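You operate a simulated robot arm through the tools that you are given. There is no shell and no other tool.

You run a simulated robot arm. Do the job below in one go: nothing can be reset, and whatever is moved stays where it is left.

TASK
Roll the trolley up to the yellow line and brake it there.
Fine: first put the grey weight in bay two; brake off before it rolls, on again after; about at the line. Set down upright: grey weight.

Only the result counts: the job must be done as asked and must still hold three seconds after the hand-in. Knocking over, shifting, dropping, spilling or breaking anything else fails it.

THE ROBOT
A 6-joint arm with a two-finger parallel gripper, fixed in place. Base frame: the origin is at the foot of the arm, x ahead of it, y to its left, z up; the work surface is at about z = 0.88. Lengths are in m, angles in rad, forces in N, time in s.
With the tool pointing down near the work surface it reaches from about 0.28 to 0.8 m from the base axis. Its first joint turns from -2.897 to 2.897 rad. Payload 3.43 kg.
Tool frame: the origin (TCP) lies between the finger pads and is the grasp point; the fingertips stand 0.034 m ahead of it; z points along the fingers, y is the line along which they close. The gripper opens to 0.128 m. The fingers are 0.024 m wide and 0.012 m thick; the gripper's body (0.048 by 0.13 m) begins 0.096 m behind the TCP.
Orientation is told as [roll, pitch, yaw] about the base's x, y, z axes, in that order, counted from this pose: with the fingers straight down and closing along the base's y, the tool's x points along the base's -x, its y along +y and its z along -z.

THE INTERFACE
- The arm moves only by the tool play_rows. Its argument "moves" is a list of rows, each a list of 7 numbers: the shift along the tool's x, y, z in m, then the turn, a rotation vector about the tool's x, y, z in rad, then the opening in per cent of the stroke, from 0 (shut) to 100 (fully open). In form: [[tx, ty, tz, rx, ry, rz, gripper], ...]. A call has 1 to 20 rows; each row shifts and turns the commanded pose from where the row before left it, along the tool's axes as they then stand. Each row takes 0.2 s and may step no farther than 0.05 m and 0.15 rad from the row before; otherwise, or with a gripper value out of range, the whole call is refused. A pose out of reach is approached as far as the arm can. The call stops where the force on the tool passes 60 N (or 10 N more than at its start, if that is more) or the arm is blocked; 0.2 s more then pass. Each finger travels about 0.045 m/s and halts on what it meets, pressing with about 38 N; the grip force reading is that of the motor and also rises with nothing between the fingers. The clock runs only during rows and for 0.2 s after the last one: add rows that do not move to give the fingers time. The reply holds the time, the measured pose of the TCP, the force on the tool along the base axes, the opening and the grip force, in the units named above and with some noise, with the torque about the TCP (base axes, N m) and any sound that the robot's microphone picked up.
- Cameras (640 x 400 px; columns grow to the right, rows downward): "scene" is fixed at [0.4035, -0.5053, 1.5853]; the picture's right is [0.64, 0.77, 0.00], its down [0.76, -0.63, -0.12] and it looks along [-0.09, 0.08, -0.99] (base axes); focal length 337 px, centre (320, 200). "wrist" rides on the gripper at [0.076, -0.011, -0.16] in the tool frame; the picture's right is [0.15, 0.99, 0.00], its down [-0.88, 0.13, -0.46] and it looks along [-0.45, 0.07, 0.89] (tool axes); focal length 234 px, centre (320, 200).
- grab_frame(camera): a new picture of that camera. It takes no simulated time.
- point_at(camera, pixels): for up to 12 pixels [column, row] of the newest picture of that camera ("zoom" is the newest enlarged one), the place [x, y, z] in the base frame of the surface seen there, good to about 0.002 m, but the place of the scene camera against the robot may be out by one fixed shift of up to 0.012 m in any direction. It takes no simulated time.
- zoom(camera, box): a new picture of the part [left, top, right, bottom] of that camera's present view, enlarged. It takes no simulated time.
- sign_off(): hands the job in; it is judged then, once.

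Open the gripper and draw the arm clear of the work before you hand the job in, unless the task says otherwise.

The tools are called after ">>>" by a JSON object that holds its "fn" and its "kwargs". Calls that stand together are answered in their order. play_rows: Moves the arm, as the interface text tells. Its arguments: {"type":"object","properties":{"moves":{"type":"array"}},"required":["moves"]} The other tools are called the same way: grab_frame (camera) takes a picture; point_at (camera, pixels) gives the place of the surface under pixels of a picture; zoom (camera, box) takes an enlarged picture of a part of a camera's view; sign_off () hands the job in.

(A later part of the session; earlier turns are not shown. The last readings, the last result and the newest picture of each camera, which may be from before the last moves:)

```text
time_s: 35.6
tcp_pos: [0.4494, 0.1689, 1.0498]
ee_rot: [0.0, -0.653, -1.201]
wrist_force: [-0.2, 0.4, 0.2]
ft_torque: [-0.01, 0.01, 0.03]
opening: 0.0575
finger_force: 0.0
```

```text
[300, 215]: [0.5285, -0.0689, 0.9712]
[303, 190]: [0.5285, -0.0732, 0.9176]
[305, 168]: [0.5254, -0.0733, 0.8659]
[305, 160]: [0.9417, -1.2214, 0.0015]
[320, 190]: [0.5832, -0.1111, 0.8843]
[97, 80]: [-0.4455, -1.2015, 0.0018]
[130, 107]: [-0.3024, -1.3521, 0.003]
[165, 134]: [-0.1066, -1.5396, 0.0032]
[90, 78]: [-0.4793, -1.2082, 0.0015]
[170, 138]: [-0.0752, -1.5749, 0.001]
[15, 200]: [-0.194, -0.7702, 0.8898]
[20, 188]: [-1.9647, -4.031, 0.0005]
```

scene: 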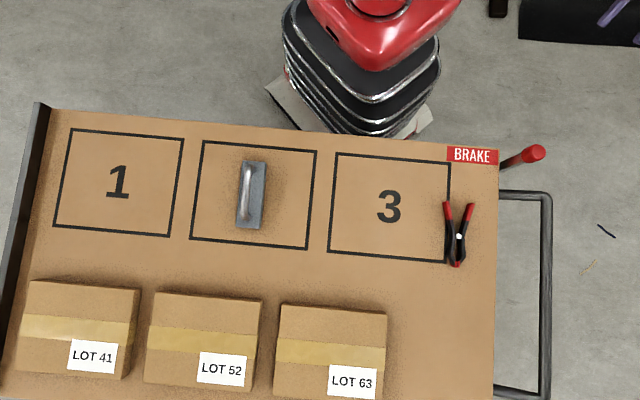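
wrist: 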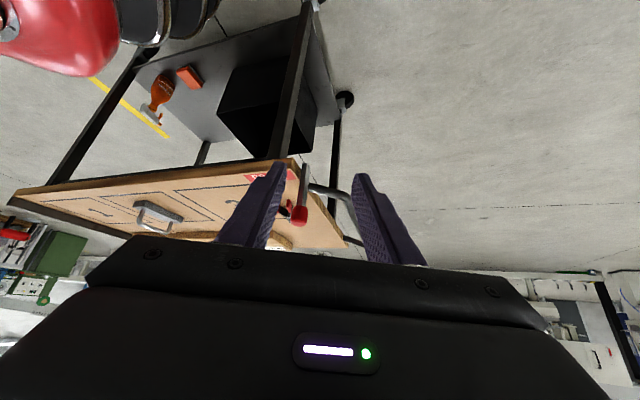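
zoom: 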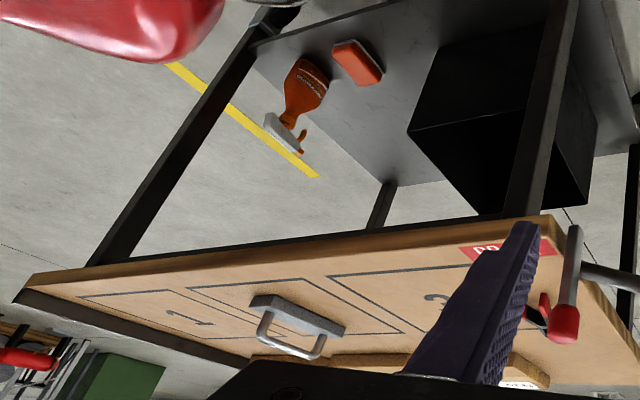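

The lever is a flat bar (wide along the trolley's cross direction) standing at the end face, hinged low near z≈0.86. There is also a bottle on the lower shelf, so the trolley must move gently. I straighten the tool and yaw to +0.787 so the fingers close across the trolley's width.

>>> {"fn": "play_rows", "kwargs": {"moves": [[0, 0, -0.01, 0, 0.13, 0, 45], [0, 0, -0.01, 0, 0.13, 0, 45], [0, 0, -0.01, 0, 0.13, 0, 45], [0, 0, -0.01, 0, 0.13, 0, 45], [0, 0, -0.01, 0, 0.133, 0, 45], [0, 0, -0.01, 0, 0, -0.142, 45], [0, 0, -0.01, 0, 0, -0.142, 45], [0, 0, 0, 0, 0, -0.142, 45], [0, 0, 0, 0, 0, -0.142, 45], [0, 0, 0, 0, 0, -0.142, 45], [0, 0, 0, 0, 0, -0.142, 45], [0, 0, 0, 0, 0, -0.142, 45], [0, 0, 0, 0, 0, -0.142, 45], [0, 0, 0, 0, 0, -0.142, 45], [0, 0, 0, 0, 0, -0.142, 45], [0, 0, 0, 0, 0, -0.142, 45], [0, 0, 0, 0, 0, -0.142, 45], [0, 0, 0, 0, 0, -0.142, 45], [0, 0, 0, 0, 0, -0.142, 45], [0, 0, 0, 0, 0, 0, 45]]}}

```text
time_s: 39.8
tcp_pos: [0.4444, 0.1876, 1.1148]
ee_rot: [-0.001, -0.001, 0.789]
wrist_force: [-0.5, -0.3, 1.3]
ft_torque: [0.0, -0.02, 0.03]
opening: 0.0576
finger_force: 0.1
```

Tool now upright with yaw 0.789. I move above the knob at (0.5265,-0.0815), staying at z≈1.08.

>>> {"fn": "play_rows", "kwargs": {"moves": [[0.0166, -0.031, 0.0044, 0, 0, 0, 45], [0.0166, -0.031, 0.0044, 0, 0, 0, 45], [0.0166, -0.031, 0.0044, 0, 0, 0, 45], [0.0166, -0.031, 0.0044, 0, 0, 0, 45], [0.0166, -0.031, 0.0044, 0, 0, 0, 45], [0.0166, -0.031, 0.0044, 0, 0, 0, 45], [0.0166, -0.031, 0.0044, 0, 0, 0, 45], [0.0166, -0.031, 0.0044, 0, 0, 0, 45], [0, 0, 0, 0, 0, 0, 45]]}}

>>> {"fn": "grab_frame", "kwargs": {"camera": "wrist"}}

>>> {"fn": "grab_frame", "kwargs": {"camera": "scene"}}

```text
time_s: 41.8
tcp_pos: [0.5258, -0.0832, 1.0798]
ee_rot: [0.0, -0.001, 0.791]
wrist_force: [-0.8, 0.3, 0.2]
ft_torque: [0.01, -0.01, 0.02]
opening: 0.0577
finger_force: 0.1
```

```text
taken
```

wrist: 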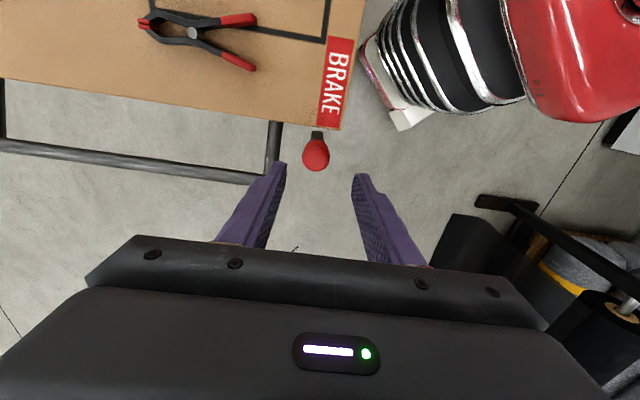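

```text
taken
```

scene: 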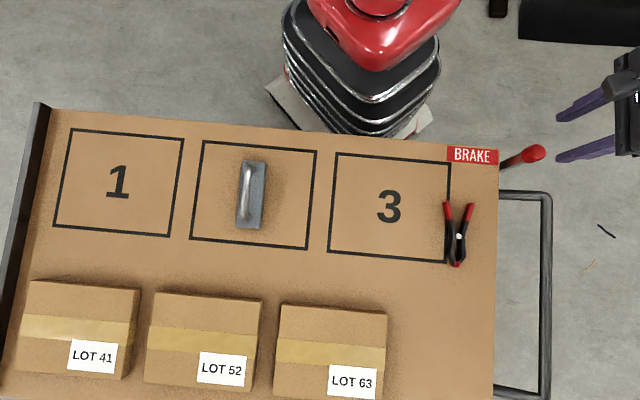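

The knob sits at (316,153) between the finger lines. I measure its outline from this view.

>>> {"fn": "zoom", "kwargs": {"camera": "wrist", "box": [270, 110, 370, 190]}}

>>> {"fn": "point_at", "kwargs": {"camera": "wrist", "pixels": [[316, 145], [306, 153], [326, 153], [316, 158], [316, 166], [316, 135], [311, 135], [321, 135], [341, 130], [277, 140], [275, 180], [10, 140]]}}

```text
5.00 times, centred on (320, 150) of wrist
```

zoom: 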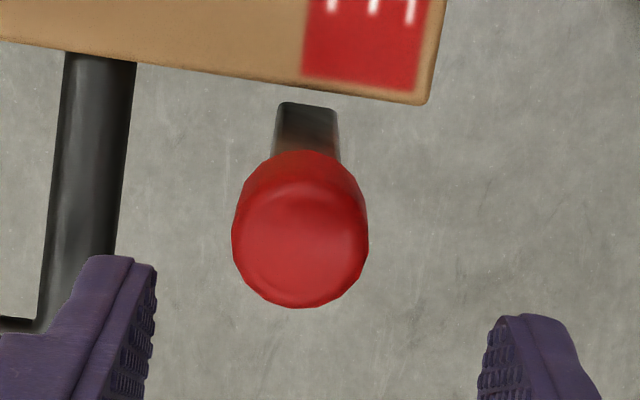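

```text
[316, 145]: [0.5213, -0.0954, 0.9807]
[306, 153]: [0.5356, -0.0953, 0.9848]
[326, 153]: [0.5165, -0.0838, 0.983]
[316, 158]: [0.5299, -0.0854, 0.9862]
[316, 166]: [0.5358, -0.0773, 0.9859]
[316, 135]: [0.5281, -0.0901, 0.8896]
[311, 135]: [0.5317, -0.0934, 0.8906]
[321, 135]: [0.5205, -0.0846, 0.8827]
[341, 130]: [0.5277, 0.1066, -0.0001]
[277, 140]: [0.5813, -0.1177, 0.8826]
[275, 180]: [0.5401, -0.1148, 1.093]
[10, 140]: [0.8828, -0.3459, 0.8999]
```

Knob centre is about (0.5275,-0.087), top z=0.986. I correct a few millimetres and descend to z≈0.972 with the fingers either side of the knob.

>>> {"fn": "play_rows", "kwargs": {"moves": [[0.0016, -0.004, 0.02, 0, 0, 0, 45], [0, 0, 0.025, 0, 0, 0, 45], [0, 0, 0.025, 0, 0, 0, 45], [0, 0, 0.02, 0, 0, 0, 45], [0, 0, 0.016, 0, 0, 0, 45], [0, 0, 0, 0, 0, 0, 45]]}}

>>> {"fn": "grab_frame", "kwargs": {"camera": "wrist"}}

```text
time_s: 43.2
tcp_pos: [0.5269, -0.0865, 0.9733]
ee_rot: [0.002, 0.0, 0.788]
wrist_force: [0.0, 0.0, 0.5]
ft_torque: [-0.01, -0.03, 0.0]
opening: 0.0573
finger_force: 0.1
```

```text
taken
```

wrist: 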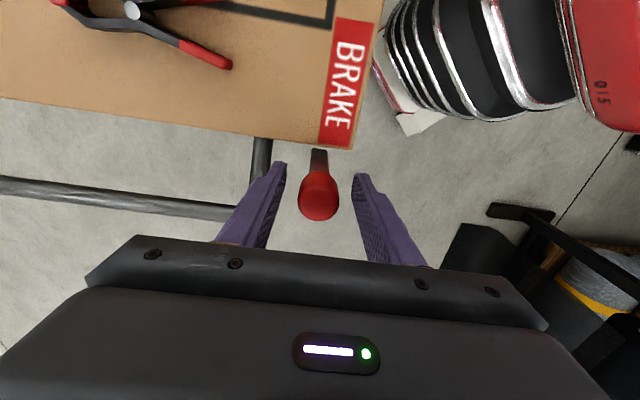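

The knob is centred between the fingers at (319,195). I close on it.

>>> {"fn": "play_rows", "kwargs": {"moves": [[0, 0, 0, 0, 0, 0, 30], [0, 0, 0, 0, 0, 0, 22], [0, 0, 0, 0, 0, 0, 15], [0, 0, 0, 0, 0, 0, 0], [0, 0, 0, 0, 0, 0, 0]]}}

>>> {"fn": "grab_frame", "kwargs": {"camera": "wrist"}}

```text
time_s: 44.4
tcp_pos: [0.5276, -0.0864, 0.9734]
ee_rot: [0.0, 0.001, 0.788]
wrist_force: [4.2, -4.3, -1.0]
ft_torque: [-0.06, -0.1, 0.0]
opening: 0.031
finger_force: 45.1
```

```text
taken
```

wrist: 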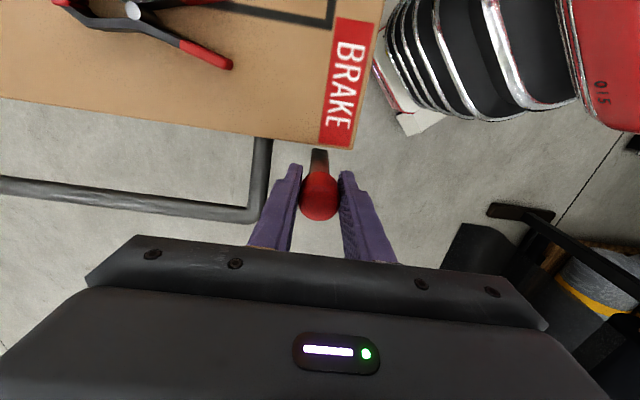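

The knob is held (opening 0.031, a 6 N cross force). I test gently by moving it 6 mm outward (+u).

>>> {"fn": "play_rows", "kwargs": {"moves": [[-0.003, 0, 0, 0, 0, 0, 0], [-0.003, 0, 0, 0, 0, 0, 0], [0, 0, 0, 0, 0, 0, 0]]}}

```text
time_s: 45.2
tcp_pos: [0.5294, -0.085, 0.9733]
ee_rot: [0.0, 0.003, 0.79]
wrist_force: [-18.4, -34.5, 2.9]
ft_torque: [-0.58, 0.32, -0.07]
opening: 0.0309
finger_force: 45.0
```

Outward is stiff: about 37 N for only 2 mm of travel. I go back and test 4 mm inward (−u).

>>> {"fn": "play_rows", "kwargs": {"moves": [[0.003, 0, 0, 0, 0, 0, 0], [0.003, 0, 0, 0, 0, 0, 0], [0, 0, 0, 0, 0, 0, 0]]}}

>>> {"fn": "play_rows", "kwargs": {"moves": [[0.002, 0, 0, 0, 0, 0, 0], [0.002, 0, 0, 0, 0, 0, 0], [0, 0, 0, 0, 0, 0, 0]]}}

```text
time_s: 46.0
tcp_pos: [0.5299, -0.0842, 0.9745]
ee_rot: [0.0, -0.002, 0.789]
wrist_force: [22.2, 7.7, -26.1]
ft_torque: [0.44, -0.71, 0.15]
opening: 0.0308
finger_force: 45.0
```

```text
time_s: 46.8
tcp_pos: [0.5276, -0.0875, 0.9758]
ee_rot: [-0.002, -0.004, 0.791]
wrist_force: [29.5, 23.7, -1.3]
ft_torque: [0.48, -0.6, 0.03]
opening: 0.031
finger_force: 44.4
```

Forces are about ±37 N either way along u with only millimetres of motion. I take pictures to see whether the lever or the trolley moved.

>>> {"fn": "grab_frame", "kwargs": {"camera": "wrist"}}

>>> {"fn": "grab_frame", "kwargs": {"camera": "scene"}}

```text
taken
```

wrist: 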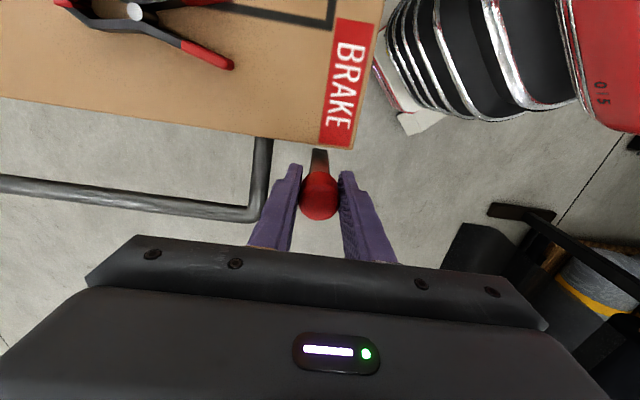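

```text
taken
```

scene: 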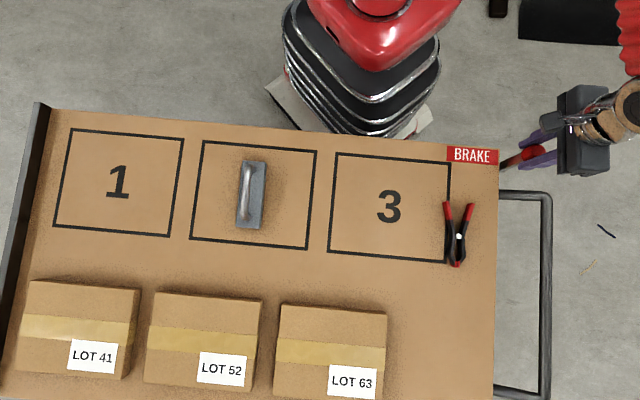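

Nothing visibly moved. I return to neutral and let the grip relax, then re-grip to reset the forces.

>>> {"fn": "play_rows", "kwargs": {"moves": [[-0.002, 0, 0, 0, 0, 0, 0], [-0.002, 0, 0, 0, 0, 0, 0], [0, 0, 0, 0, 0, 0, 35], [0, 0, 0, 0, 0, 0, 35], [0, 0, 0, 0, 0, 0, 35]]}}

```text
time_s: 48.0
tcp_pos: [0.528, -0.0864, 0.9746]
ee_rot: [0.002, 0.003, 0.79]
wrist_force: [0.9, -0.9, 0.0]
ft_torque: [0.02, 0.02, 0.0]
opening: 0.0448
finger_force: 0.1
```

Force-free again, with clearance both sides of the knob. I now test the cross direction: shift the open fingers toward −v (tool +y) so one finger nudges the knob.

>>> {"fn": "play_rows", "kwargs": {"moves": [[0, 0.003, 0, 0, 0, 0, 35], [0, 0.003, 0, 0, 0, 0, 35], [0, 0.002, 0, 0, 0, 0, 35], [0, 0.002, 0, 0, 0, 0, 35], [0, 0, 0, 0, 0, 0, 35]]}}

```text
time_s: 49.2
tcp_pos: [0.5217, -0.0808, 0.9746]
ee_rot: [-0.003, 0.0, 0.789]
wrist_force: [8.8, -9.5, 4.5]
ft_torque: [-0.22, -0.26, -0.04]
opening: 0.0516
finger_force: 5.3
```

Contact with about 13 N along v, but a finger yielded a bit (opening 0.0516). I push 6 mm further and watch the force.

>>> {"fn": "play_rows", "kwargs": {"moves": [[0, 0.003, 0, 0, 0, 0, 35], [0, 0.003, 0, 0, 0, 0, 35], [0, 0, 0, 0, 0, 0, 35]]}}

>>> {"fn": "grab_frame", "kwargs": {"camera": "wrist"}}

```text
time_s: 50.0
tcp_pos: [0.5181, -0.0755, 0.9748]
ee_rot: [-0.001, -0.002, 0.788]
wrist_force: [20.0, -20.2, 6.8]
ft_torque: [-0.47, -0.51, -0.12]
opening: 0.0604
finger_force: 13.0
```

```text
taken
```

wrist: 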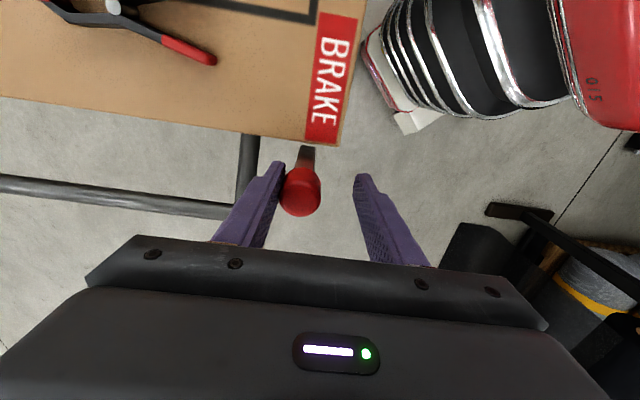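

No lever motion toward −v at ~28 N (the finger just yields). I back off and test the opposite way, toward +v, with the other finger.

>>> {"fn": "play_rows", "kwargs": {"moves": [[0, -0.008, 0, 0, 0, 0, 35], [0, -0.008, 0, 0, 0, 0, 35], [0, -0.006, 0, 0, 0, 0, 35], [0, -0.003, 0, 0, 0, 0, 35], [0, -0.003, 0, 0, 0, 0, 35], [0, -0.003, 0, 0, 0, 0, 35], [0, 0, 0, 0, 0, 0, 35]]}}

>>> {"fn": "grab_frame", "kwargs": {"camera": "wrist"}}

```text
time_s: 51.6
tcp_pos: [0.5385, -0.0968, 0.974]
ee_rot: [0.002, 0.0, 0.788]
wrist_force: [-1.5, 2.2, 0.0]
ft_torque: [0.06, 0.0, 0.01]
opening: 0.0465
finger_force: 1.1
```

```text
taken
```

wrist: 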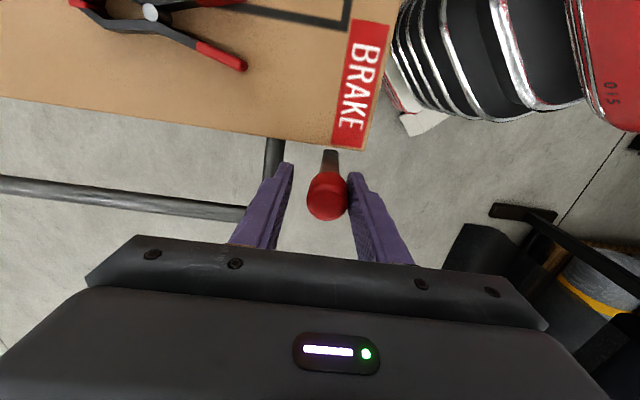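

The force is only about 2.7 N after 15 mm of +v travel, so the lever may be moving that way. I check the knob's position now.

>>> {"fn": "zoom", "kwargs": {"camera": "wrist", "box": [280, 130, 380, 230]}}

>>> {"fn": "point_at", "kwargs": {"camera": "wrist", "pixels": [[327, 205], [309, 200], [345, 200], [327, 216], [327, 180], [331, 160], [325, 160], [337, 160], [300, 175]]}}

```text
4.00 times, centred on (330, 180) of wrist
```

zoom: 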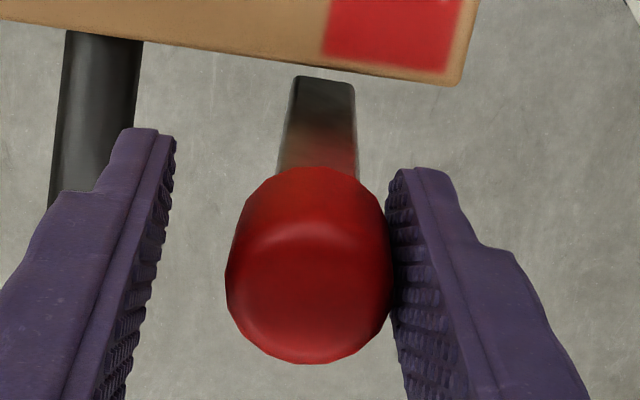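

```text
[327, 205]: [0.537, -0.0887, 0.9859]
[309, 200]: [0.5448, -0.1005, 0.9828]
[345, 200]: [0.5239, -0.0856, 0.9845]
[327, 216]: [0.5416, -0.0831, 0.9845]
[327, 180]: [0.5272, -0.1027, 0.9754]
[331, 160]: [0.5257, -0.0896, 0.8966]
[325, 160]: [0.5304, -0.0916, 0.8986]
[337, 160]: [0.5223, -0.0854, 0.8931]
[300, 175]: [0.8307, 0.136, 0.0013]
```

The knob moved about 8 mm toward +v under a light force, so the lever swings sideways toward +v. I keep pushing that way gently, following the arc slightly downward.

>>> {"fn": "play_rows", "kwargs": {"moves": [[0, -0.004, 0, 0, 0, 0, 35], [0, -0.004, 0.0005, 0, 0, 0, 35], [0, -0.004, 0.001, 0, 0, 0, 35], [0, -0.004, 0.001, 0, 0, 0, 35], [0, -0.004, 0.001, 0, 0, 0, 35], [0, 0, 0, 0, 0, 0, 35]]}}

>>> {"fn": "grab_frame", "kwargs": {"camera": "wrist"}}

>>> {"fn": "grab_frame", "kwargs": {"camera": "scene"}}

```text
time_s: 53.0
tcp_pos: [0.5526, -0.1088, 0.9707]
ee_rot: [0.005, -0.001, 0.793]
wrist_force: [-0.3, 1.0, 0.1]
ft_torque: [-0.01, 0.0, -0.03]
opening: 0.0452
finger_force: 0.8
```

```text
taken
```

wrist: 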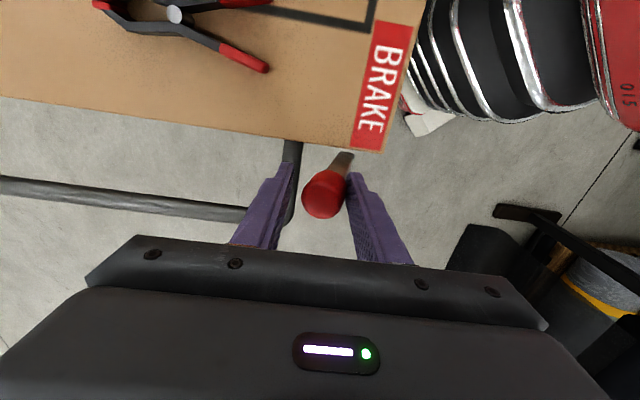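

```text
taken
```

scene: 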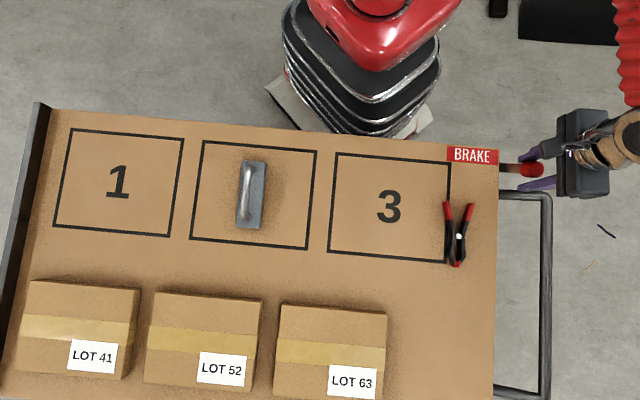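

The lever is clearly swinging toward +v with hardly any force. I continue in the same direction.

>>> {"fn": "play_rows", "kwargs": {"moves": [[0, -0.005, 0.001, 0, 0, 0, 35], [0, -0.005, 0.001, 0, 0, 0, 35], [0, -0.005, 0.001, 0, 0, 0, 35], [0, -0.005, 0.001, 0, 0, 0, 35], [0, -0.005, 0.001, 0, 0, 0, 35], [0, 0, 0, 0, 0, 0, 35]]}}

>>> {"fn": "grab_frame", "kwargs": {"camera": "wrist"}}

```text
time_s: 54.4
tcp_pos: [0.5699, -0.128, 0.9656]
ee_rot: [0.0, 0.001, 0.789]
wrist_force: [0.3, -0.7, -0.5]
ft_torque: [-0.04, 0.0, -0.03]
opening: 0.0447
finger_force: 0.1
```

```text
taken
```

wrist: 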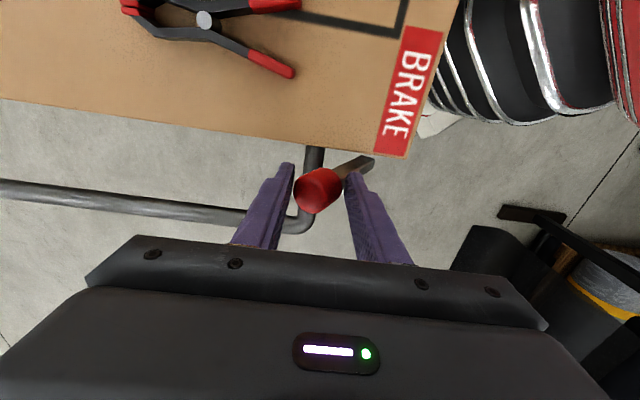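

The lever is tilted roughly 35° now. I measure the knob and lever to see its angle and whether it is still in contact.

>>> {"fn": "zoom", "kwargs": {"camera": "wrist", "box": [260, 130, 400, 240]}}

>>> {"fn": "point_at", "kwargs": {"camera": "wrist", "pixels": [[318, 190], [318, 175], [300, 190], [340, 190], [318, 210], [355, 168], [370, 160], [365, 162], [347, 172], [302, 225]]}}

```text
3.64 times, centred on (330, 185) of wrist
```

zoom: 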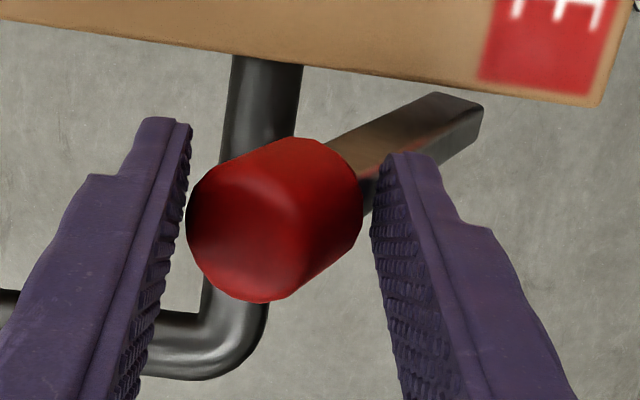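

```text
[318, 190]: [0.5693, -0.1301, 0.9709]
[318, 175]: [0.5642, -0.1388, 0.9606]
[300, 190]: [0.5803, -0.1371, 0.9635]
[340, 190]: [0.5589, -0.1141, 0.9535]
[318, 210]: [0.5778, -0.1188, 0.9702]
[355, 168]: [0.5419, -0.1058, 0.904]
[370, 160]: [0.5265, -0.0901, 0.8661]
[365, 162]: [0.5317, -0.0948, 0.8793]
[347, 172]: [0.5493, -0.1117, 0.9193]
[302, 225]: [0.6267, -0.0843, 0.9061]
```

The lever is at about 30° from vertical toward +v. I keep pushing another 25 mm, lowering slightly along the arc.

>>> {"fn": "play_rows", "kwargs": {"moves": [[0, -0.005, 0.001, 0, 0, 0, 35], [0, -0.005, 0.001, 0, 0, 0, 35], [0, -0.005, 0.0015, 0, 0, 0, 35], [0, -0.005, 0.0015, 0, 0, 0, 35], [0, -0.005, 0.0015, 0, 0, 0, 35], [0, 0, 0, 0, 0, 0, 35]]}}

>>> {"fn": "grab_frame", "kwargs": {"camera": "wrist"}}

```text
time_s: 55.8
tcp_pos: [0.5885, -0.1466, 0.9587]
ee_rot: [0.001, -0.002, 0.789]
wrist_force: [0.6, -1.4, 0.1]
ft_torque: [-0.05, 0.01, -0.02]
opening: 0.0459
finger_force: 1.4
```

```text
taken
```

wrist: 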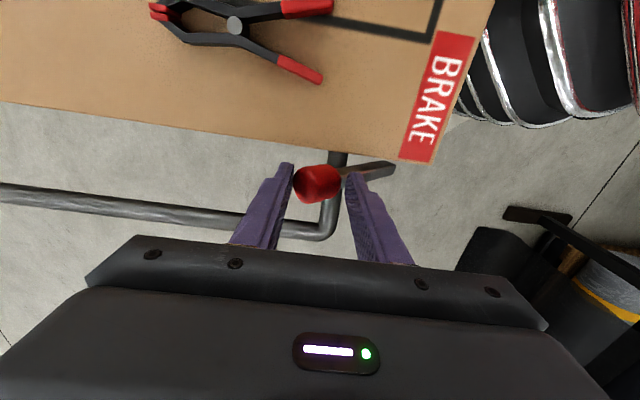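

The knob now leans lightly on the leading finger (1.5 N), so the lever falls on by itself. I continue easing it down to its stop.

>>> {"fn": "play_rows", "kwargs": {"moves": [[0, -0.004, 0.001, 0, 0, 0, 35], [0, -0.004, 0.001, 0, 0, 0, 35], [0, -0.004, 0.001, 0, 0, 0, 35], [0, 0, 0, 0, 0, 0, 35]]}}

>>> {"fn": "grab_frame", "kwargs": {"camera": "wrist"}}

>>> {"fn": "zoom", "kwargs": {"camera": "wrist", "box": [260, 130, 420, 240]}}

```text
time_s: 56.8
tcp_pos: [0.5976, -0.1544, 0.9555]
ee_rot: [0.0, 0.002, 0.789]
wrist_force: [-1.6, 0.7, 0.0]
ft_torque: [0.03, -0.01, 0.0]
opening: 0.0449
finger_force: 0.1
```

```text
taken
```

wrist: 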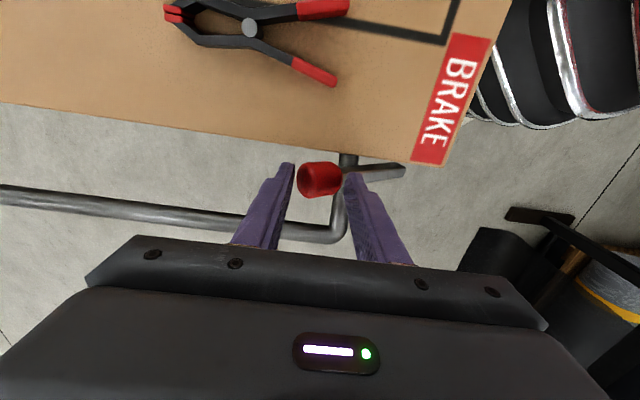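

```text
3.64 times, centred on (340, 185) of wrist
```

zoom: 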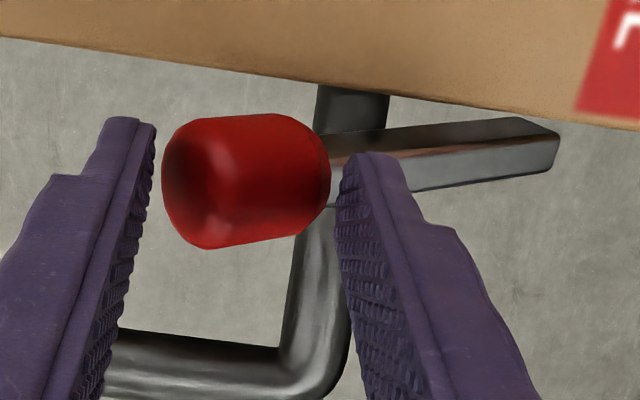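

There is now a small gap to the leading finger, so the lever may have reached its stop. I measure its angle.

>>> {"fn": "point_at", "kwargs": {"camera": "wrist", "pixels": [[390, 166], [375, 170], [360, 173], [347, 178], [320, 175], [310, 180], [330, 190], [300, 180], [400, 168]]}}

>>> {"fn": "play_rows", "kwargs": {"moves": [[0, 0, 0, 0, 0, 0, 35], [0, 0, 0, 0, 0, 0, 35], [0, 0, 0, 0, 0, 0, 35]]}}

>>> {"fn": "grab_frame", "kwargs": {"camera": "wrist"}}

```text
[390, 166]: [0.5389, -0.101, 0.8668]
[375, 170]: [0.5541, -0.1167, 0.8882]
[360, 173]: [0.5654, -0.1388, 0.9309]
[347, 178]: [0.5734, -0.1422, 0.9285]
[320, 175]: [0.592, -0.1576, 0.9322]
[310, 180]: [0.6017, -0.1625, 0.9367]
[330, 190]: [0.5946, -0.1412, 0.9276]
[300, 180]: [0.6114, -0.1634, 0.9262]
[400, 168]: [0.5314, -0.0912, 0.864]
```

```text
time_s: 57.6
tcp_pos: [0.5958, -0.1546, 0.9555]
ee_rot: [0.001, 0.0, 0.789]
wrist_force: [0.1, -1.0, -0.2]
ft_torque: [0.0, 0.0, 0.0]
opening: 0.0446
finger_force: 0.1
```

```text
taken
```

wrist: 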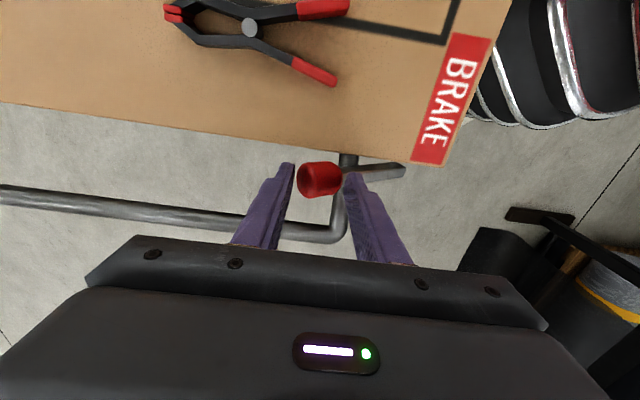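

The lever rests still, at roughly 50–55°. I nudge it 12 mm further to learn whether this is its end stop.

>>> {"fn": "play_rows", "kwargs": {"moves": [[0, -0.004, 0, 0, 0, 0, 35], [0, -0.004, 0, 0, 0, 0, 35], [0, -0.004, 0, 0, 0, 0, 35], [0, 0, 0, 0, 0, 0, 35]]}}

>>> {"fn": "grab_frame", "kwargs": {"camera": "wrist"}}

```text
time_s: 58.6
tcp_pos: [0.6036, -0.1613, 0.9564]
ee_rot: [0.004, 0.001, 0.791]
wrist_force: [-16.0, 15.3, 2.7]
ft_torque: [0.56, 0.63, 0.14]
opening: 0.0575
finger_force: 11.5
```

```text
taken
```

wrist: 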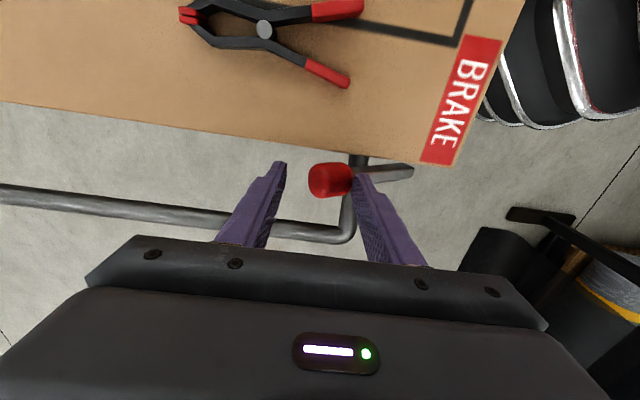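

A firm 22 N resistance: that is the lever's stop, so it has been thrown from vertical to about 55°. I back off and rise clear, then look.

>>> {"fn": "play_rows", "kwargs": {"moves": [[0, 0.005, 0, 0, 0, 0, 35], [0, 0.005, 0, 0, 0, 0, 35], [0, 0, -0.02, 0, 0, 0, 40], [0, 0, -0.03, 0, 0, 0, 45], [0, 0, -0.03, 0, 0, 0, 45], [0, 0, -0.03, 0, 0, 0, 45], [0, 0, 0, 0, 0, 0, 45]]}}

>>> {"fn": "grab_frame", "kwargs": {"camera": "wrist"}}

>>> {"fn": "grab_frame", "kwargs": {"camera": "scene"}}

```text
time_s: 60.2
tcp_pos: [0.5974, -0.1549, 1.0651]
ee_rot: [0.001, 0.0, 0.788]
wrist_force: [-0.6, -0.4, -0.4]
ft_torque: [0.02, 0.01, 0.02]
opening: 0.0576
finger_force: 0.1
```

```text
taken
```

wrist: 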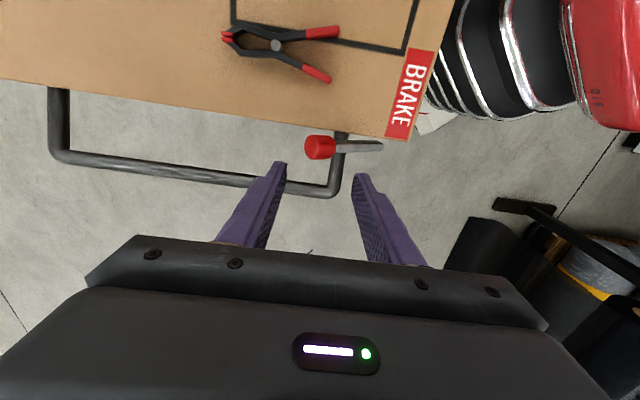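

```text
taken
```

scene: 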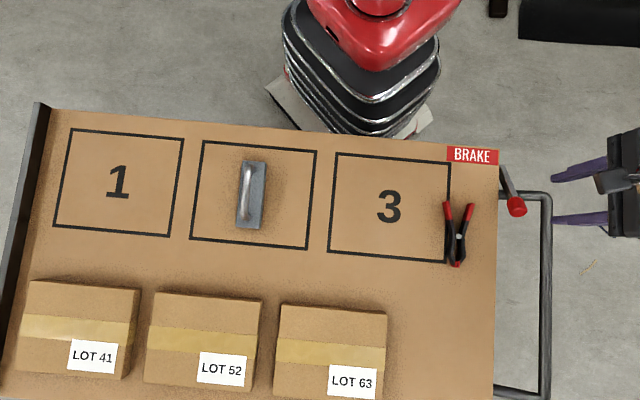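

The lever stays over at its stop. Now I measure the handle's crossbar, seen from (60,157) to (330,190) in the wrist picture.

>>> {"fn": "point_at", "kwargs": {"camera": "wrist", "pixels": [[100, 161], [150, 168], [200, 175], [230, 179], [300, 188], [320, 190], [338, 165], [58, 120], [318, 147], [375, 146]]}}

>>> {"fn": "zoom", "kwargs": {"camera": "wrist", "box": [30, 80, 400, 220]}}

```text
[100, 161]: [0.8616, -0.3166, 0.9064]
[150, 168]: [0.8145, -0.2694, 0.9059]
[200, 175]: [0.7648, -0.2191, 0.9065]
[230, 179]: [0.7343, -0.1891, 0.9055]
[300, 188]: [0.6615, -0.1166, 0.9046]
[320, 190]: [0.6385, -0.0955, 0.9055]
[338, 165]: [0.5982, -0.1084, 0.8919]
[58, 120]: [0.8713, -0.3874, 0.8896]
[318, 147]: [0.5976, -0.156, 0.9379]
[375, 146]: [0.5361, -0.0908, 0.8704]
```

```text
1.73 times, centred on (215, 150) of wrist
```

zoom: 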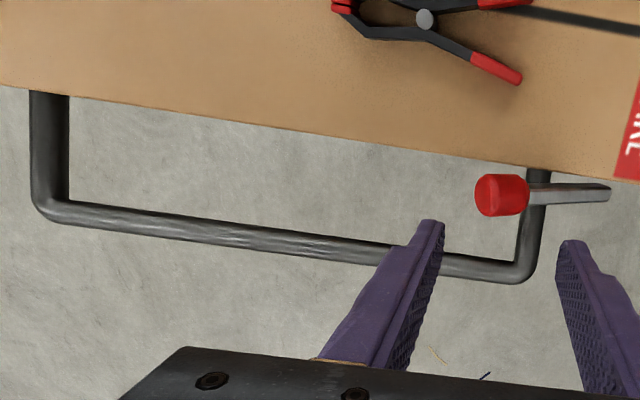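

The crossbar lies on s≈0.382 with its top at z≈0.906 (tube about 20 mm). I turn the tool to yaw −0.78 so the fingers straddle it, and move above the bar near (0.724,−0.179).

>>> {"fn": "play_rows", "kwargs": {"moves": [[0, 0, 0, 0, 0, 0.1426, 45], [0, 0, 0, 0, 0, 0.1426, 45], [0, 0, 0, 0, 0, 0.1426, 45], [0, 0, 0, 0, 0, 0.1426, 45], [0, 0, 0, 0, 0, 0.1426, 45], [0, 0, 0, 0, 0, 0.1426, 45], [0, 0, 0, 0, 0, 0.1426, 45], [0, 0, 0, 0, 0, 0.1426, 45], [0, 0, 0, 0, 0, 0.1426, 45], [0, 0, 0, 0, 0, 0.1426, 45], [0, 0, 0, 0, 0, 0.1426, 45], [-0.0214, 0.0144, 0.005, 0, 0, 0, 45], [-0.0214, 0.0144, 0.01, 0, 0, 0, 45], [-0.0214, 0.0144, 0.01, 0, 0, 0, 45], [-0.0214, 0.0144, 0.01, 0, 0, 0, 45], [-0.0214, 0.0144, 0.01, 0, 0, 0, 45], [0, 0, 0, 0, 0, 0, 45]]}}

>>> {"fn": "grab_frame", "kwargs": {"camera": "wrist"}}

>>> {"fn": "grab_frame", "kwargs": {"camera": "scene"}}

```text
time_s: 63.8
tcp_pos: [0.7246, -0.1803, 1.0182]
ee_rot: [0.001, 0.001, -0.78]
wrist_force: [0.5, -0.4, -0.7]
ft_torque: [0.0, 0.02, 0.03]
opening: 0.0575
finger_force: 0.0
```

```text
taken
```

wrist: 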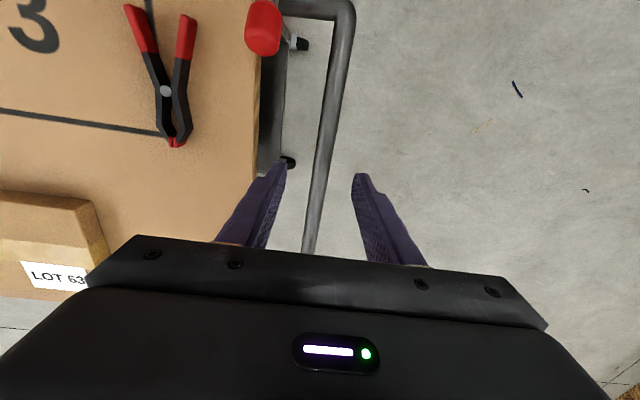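

```text
taken
```

scene: 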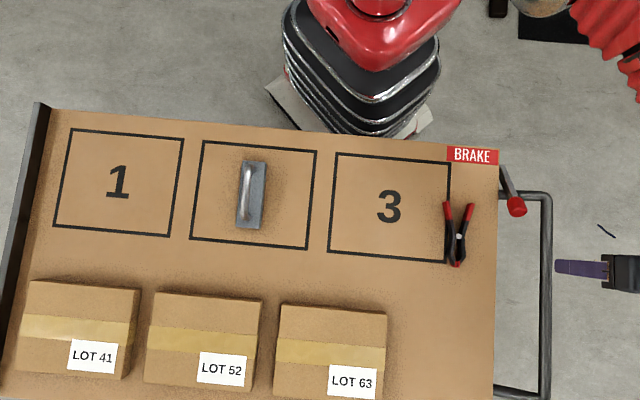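

The crossbar runs between the fingers at (318,190). I descend to z≈0.90 so the fingers straddle the tube.

>>> {"fn": "play_rows", "kwargs": {"moves": [[0, 0, 0.025, 0, 0, 0, 45], [0, 0, 0.025, 0, 0, 0, 45], [0, 0, 0.025, 0, 0, 0, 45], [0, 0, 0.022, 0, 0, 0, 45], [0, 0, 0.02, 0, 0, 0, 45], [0, 0, 0, 0, 0, 0, 45]]}}

>>> {"fn": "grab_frame", "kwargs": {"camera": "wrist"}}

```text
time_s: 65.2
tcp_pos: [0.7258, -0.1795, 0.9044]
ee_rot: [0.0, 0.001, -0.778]
wrist_force: [-1.0, 0.4, 0.2]
ft_torque: [0.02, 0.01, -0.02]
opening: 0.0575
finger_force: 0.0
```

```text
taken
```

wrist: 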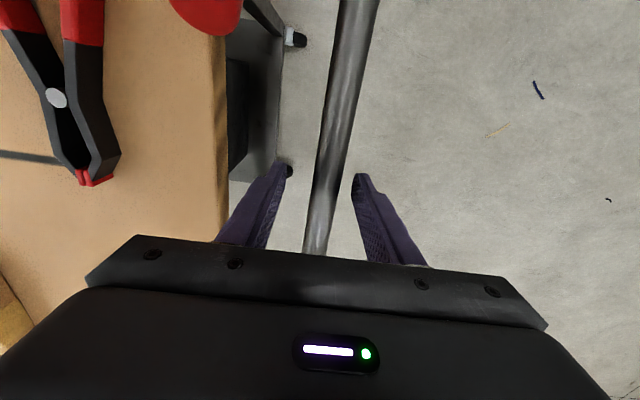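

I lower 5 mm more and close on the tube gradually.

>>> {"fn": "play_rows", "kwargs": {"moves": [[0, 0, 0.005, 0, 0, 0, 35], [0, 0, 0, 0, 0, 0, 25], [0, 0, 0, 0, 0, 0, 20], [0, 0, 0, 0, 0, 0, 16], [0, 0, 0, 0, 0, 0, 12], [0, 0, 0, 0, 0, 0, 8], [0, 0, 0, 0, 0, 0, 0], [0, 0, 0, 0, 0, 0, 0]]}}

>>> {"fn": "grab_frame", "kwargs": {"camera": "wrist"}}

```text
time_s: 67.0
tcp_pos: [0.7247, -0.1799, 0.8986]
ee_rot: [-0.003, 0.001, -0.78]
wrist_force: [-0.7, 0.4, 1.1]
ft_torque: [0.19, 0.2, -0.74]
opening: 0.0214
finger_force: 45.3
```

```text
taken
```

wrist: 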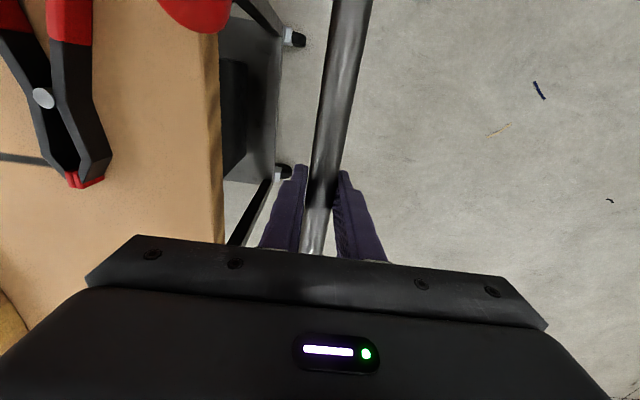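

The tube is gripped (opening 0.0214), with no net force. I test whether the trolley rolls by pushing only 6 mm along −u.

>>> {"fn": "play_rows", "kwargs": {"moves": [[0, -0.002, 0, 0, 0, 0, 0], [0, -0.002, 0, 0, 0, 0, 0], [0, -0.002, 0, 0, 0, 0, 0], [0, 0, 0, 0, 0, 0, 0], [0, 0, 0, 0, 0, 0, 0]]}}

>>> {"fn": "grab_frame", "kwargs": {"camera": "scene"}}

```text
time_s: 68.2
tcp_pos: [0.7203, -0.1834, 0.899]
ee_rot: [-0.002, 0.003, -0.778]
wrist_force: [2.3, 4.0, 0.2]
ft_torque: [-0.32, -0.27, -0.53]
opening: 0.0222
finger_force: 45.2
```

```text
taken
```

scene: 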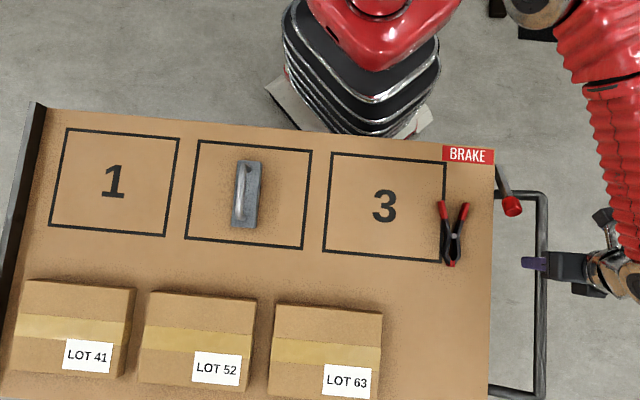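

The trolley rolled about 8 mm at under 5 N, so the brake is off. Before rolling further I measure the front lip precisely in the scene picture.

>>> {"fn": "zoom", "kwargs": {"camera": "scene", "box": [0, 80, 120, 200]}}

>>> {"fn": "point_at", "kwargs": {"camera": "scene", "pixels": [[34, 104], [38, 104], [42, 108], [45, 112], [30, 130], [36, 130], [25, 150], [545, 250], [492, 151], [495, 165], [78, 127], [459, 236]]}}

```text
3.33 times, centred on (60, 140) of scene
```

zoom: 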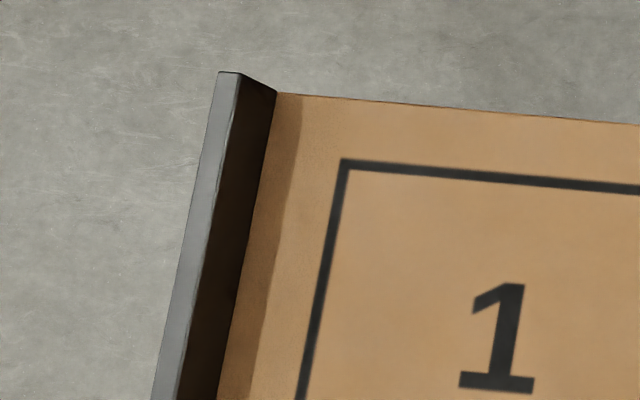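

```text
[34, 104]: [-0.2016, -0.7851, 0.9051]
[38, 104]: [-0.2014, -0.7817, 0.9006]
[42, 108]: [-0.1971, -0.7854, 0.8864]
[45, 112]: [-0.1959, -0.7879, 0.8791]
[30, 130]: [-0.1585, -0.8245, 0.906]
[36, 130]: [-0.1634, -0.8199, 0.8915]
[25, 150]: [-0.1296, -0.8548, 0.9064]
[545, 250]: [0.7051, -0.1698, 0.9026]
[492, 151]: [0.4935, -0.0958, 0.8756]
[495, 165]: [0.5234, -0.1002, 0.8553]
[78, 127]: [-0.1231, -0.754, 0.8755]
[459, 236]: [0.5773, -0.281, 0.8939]
```

The front lip's outer edge is at s≈−0.706 now; the line's centre is s≈−1.176 with its near edge at −1.153, so about 0.465 m remain. I roll the first 0.196 m with a soft ramp.

>>> {"fn": "play_rows", "kwargs": {"moves": [[0, -0.002, 0, 0, 0, 0, 0], [0, -0.004, 0, 0, 0, 0, 0], [0, -0.006, 0, 0, 0, 0, 0], [0, -0.008, 0, 0, 0, 0, 0], [0, -0.01, 0, 0, 0, 0, 0], [0, -0.012, 0, 0, 0, 0, 0], [0, -0.014, 0, 0, 0, 0, 0], [0, -0.014, 0, 0, 0, 0, 0], [0, -0.014, 0, 0, 0, 0, 0], [0, -0.014, 0, 0, 0, 0, 0], [0, -0.014, 0, 0, 0, 0, 0], [0, -0.014, 0, 0, 0, 0, 0], [0, -0.014, 0, 0, 0, 0, 0], [0, -0.014, 0, 0, 0, 0, 0], [0, -0.012, 0, 0, 0, 0, 0], [0, -0.01, 0, 0, 0, 0, 0], [0, -0.008, 0, 0, 0, 0, 0], [0, -0.006, 0, 0, 0, 0, 0], [0, -0.004, 0, 0, 0, 0, 0], [0, -0.002, 0, 0, 0, 0, 0]]}}

>>> {"fn": "grab_frame", "kwargs": {"camera": "scene"}}

>>> {"fn": "grab_frame", "kwargs": {"camera": "wrist"}}

```text
time_s: 72.4
tcp_pos: [0.5824, -0.3227, 0.8991]
ee_rot: [0.002, 0.001, -0.777]
wrist_force: [-15.4, 24.5, 11.2]
ft_torque: [-0.42, -0.44, -0.63]
opening: 0.0215
finger_force: 45.4
```

```text
taken
```

scene: 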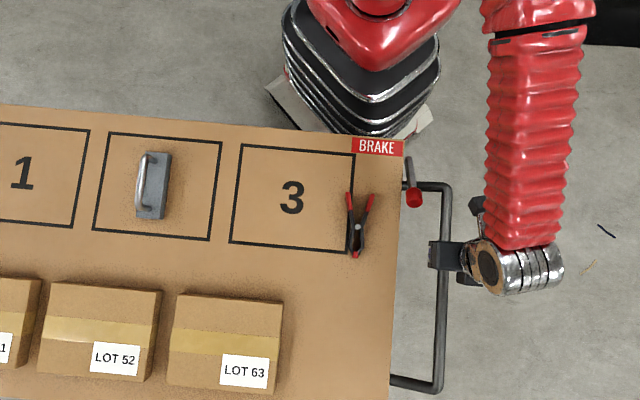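

```text
taken
```

wrist: 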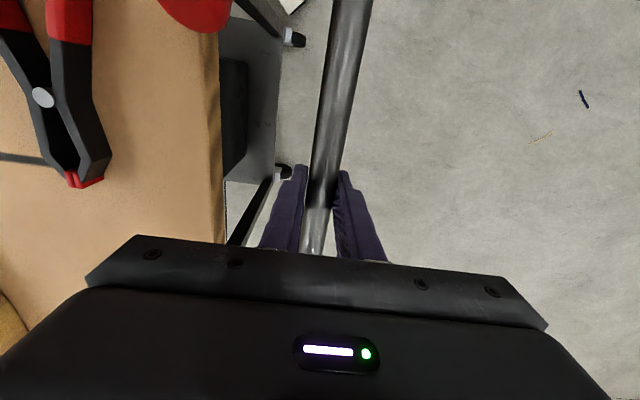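

The trolley rolled 0.196 m, but a 28 N sideways force (−v) built up, meaning its track deviates slightly from my push line. I relieve that with a 2.8 mm shift and check.

>>> {"fn": "play_rows", "kwargs": {"moves": [[0.0014, 0, 0, 0, 0, 0, 0], [0.0014, 0, 0, 0, 0, 0, 0], [0, 0, 0, 0, 0, 0, 0]]}}

```text
time_s: 73.2
tcp_pos: [0.582, -0.3229, 0.8995]
ee_rot: [0.0, -0.004, -0.781]
wrist_force: [5.1, 4.6, 0.6]
ft_torque: [-0.23, -0.34, -0.7]
opening: 0.0216
finger_force: 44.4
```

The sideways force is gone. I roll the next 0.196 m with a matching 0.8° correction.

>>> {"fn": "play_rows", "kwargs": {"moves": [[0, -0.002, 0, 0, 0, 0, 0], [0.0001, -0.004, 0, 0, 0, 0, 0], [0.0001, -0.006, 0, 0, 0, 0, 0], [0.0001, -0.008, 0, 0, 0, 0, 0], [0.00015, -0.01, 0, 0, 0, 0, 0], [0.00017, -0.012, 0, 0, 0, 0, 0], [0.0002, -0.014, 0, 0, 0, 0, 0], [0.0002, -0.014, 0, 0, 0, 0, 0], [0.0002, -0.014, 0, 0, 0, 0, 0], [0.0002, -0.014, 0, 0, 0, 0, 0], [0.0002, -0.014, 0, 0, 0, 0, 0], [0.0002, -0.014, 0, 0, 0, 0, 0], [0.0002, -0.014, 0, 0, 0, 0, 0], [0.0002, -0.014, 0, 0, 0, 0, 0], [0.00017, -0.012, 0, 0, 0, 0, 0], [0.00015, -0.01, 0, 0, 0, 0, 0], [0.0001, -0.008, 0, 0, 0, 0, 0], [0.0001, -0.006, 0, 0, 0, 0, 0], [0.0001, -0.004, 0, 0, 0, 0, 0], [0, -0.002, 0, 0, 0, 0, 0]]}}

>>> {"fn": "grab_frame", "kwargs": {"camera": "scene"}}

>>> {"fn": "grab_frame", "kwargs": {"camera": "wrist"}}

```text
time_s: 77.4
tcp_pos: [0.4424, -0.4613, 0.8985]
ee_rot: [-0.002, -0.006, -0.777]
wrist_force: [32.8, -22.9, -7.7]
ft_torque: [-0.33, -0.41, -0.7]
opening: 0.0217
finger_force: 45.0
```

```text
taken
```

scene: 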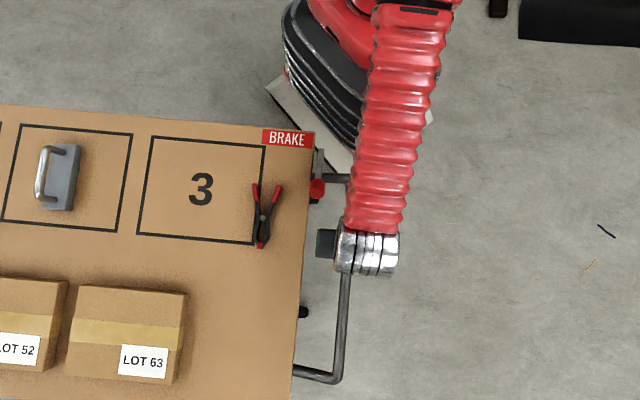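

```text
taken
```

wrist: 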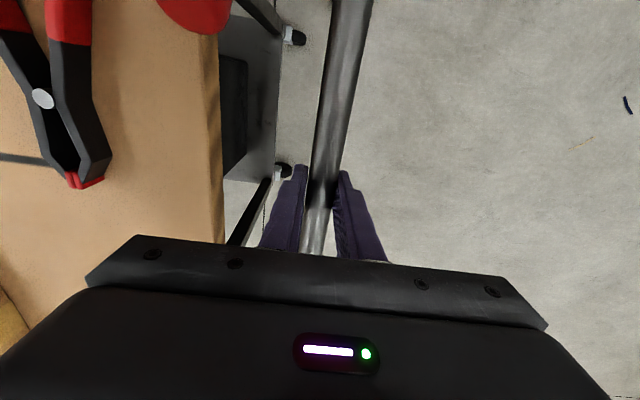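

The total motion so far is exactly along 45°, so I over-corrected (39 N toward +v). I relieve 3.9 mm sideways and roll the last 0.072 m with a soft ramp.

>>> {"fn": "play_rows", "kwargs": {"moves": [[-0.0019, 0, 0, 0, 0, 0, 0], [-0.002, 0, 0, 0, 0, 0, 0], [0, -0.002, 0, 0, 0, 0, 0], [0, -0.004, 0, 0, 0, 0, 0], [0.0001, -0.006, 0, 0, 0, 0, 0], [0, -0.008, 0, 0, 0, 0, 0], [0.0001, -0.01, 0, 0, 0, 0, 0], [0.0001, -0.01, 0, 0, 0, 0, 0], [0.0001, -0.01, 0, 0, 0, 0, 0], [0, -0.008, 0, 0, 0, 0, 0], [0.0001, -0.006, 0, 0, 0, 0, 0], [0, -0.004, 0, 0, 0, 0, 0], [0, -0.003, 0, 0, 0, 0, 0], [0, -0.001, 0, 0, 0, 0, 0], [0, 0, 0, 0, 0, 0, 0], [0, 0, 0, 0, 0, 0, 0]]}}

>>> {"fn": "grab_frame", "kwargs": {"camera": "scene"}}

>>> {"fn": "grab_frame", "kwargs": {"camera": "wrist"}}

```text
time_s: 80.8
tcp_pos: [0.3913, -0.5123, 0.8984]
ee_rot: [0.0, 0.003, -0.777]
wrist_force: [-17.1, 25.8, 0.2]
ft_torque: [-0.11, -0.17, -0.6]
opening: 0.0215
finger_force: 44.9
```

```text
taken
```

scene: 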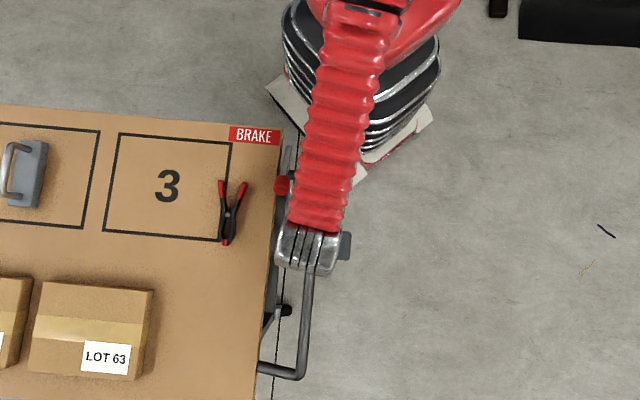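

```text
taken
```

wrist: 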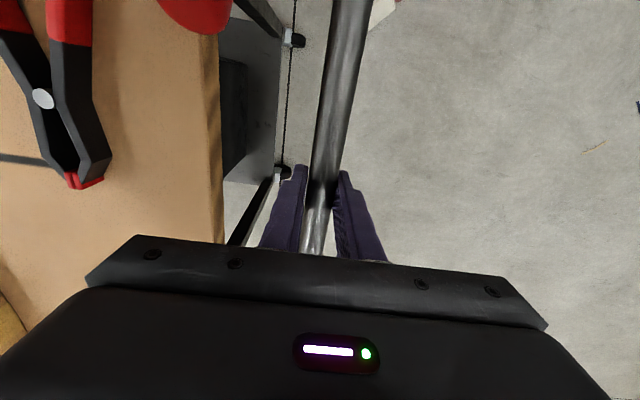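

The handle is at s≈−0.086, as planned, having moved exactly along 45°. I relieve the sideways load and open the fingers gently.

>>> {"fn": "play_rows", "kwargs": {"moves": [[0.0015, 0, 0, 0, 0, 0, 0], [0.0015, 0, 0, 0, 0, 0, 0], [0, 0, 0, 0, 0, 0, 0], [0, 0, 0, 0, 0, 0, 18], [0, 0, 0, 0, 0, 0, 25], [0, 0, 0, 0, 0, 0, 35], [0, 0, 0, 0, 0, 0, 45], [0, 0, 0, 0, 0, 0, 45]]}}

>>> {"fn": "grab_frame", "kwargs": {"camera": "wrist"}}

>>> {"fn": "grab_frame", "kwargs": {"camera": "scene"}}

```text
time_s: 82.6
tcp_pos: [0.3908, -0.5119, 0.8987]
ee_rot: [0.0, 0.001, -0.779]
wrist_force: [0.7, 0.9, -0.2]
ft_torque: [-0.02, 0.02, 0.0]
opening: 0.0576
finger_force: 0.1
```

```text
taken
```

wrist: 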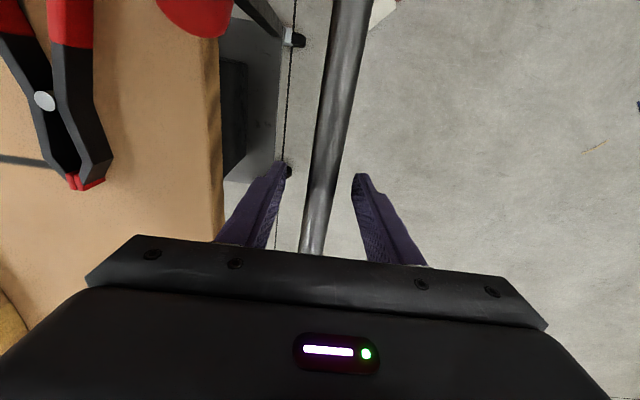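

```text
taken
```

scene: 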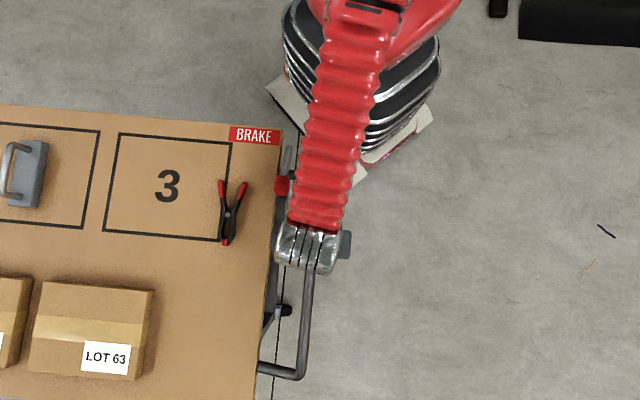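

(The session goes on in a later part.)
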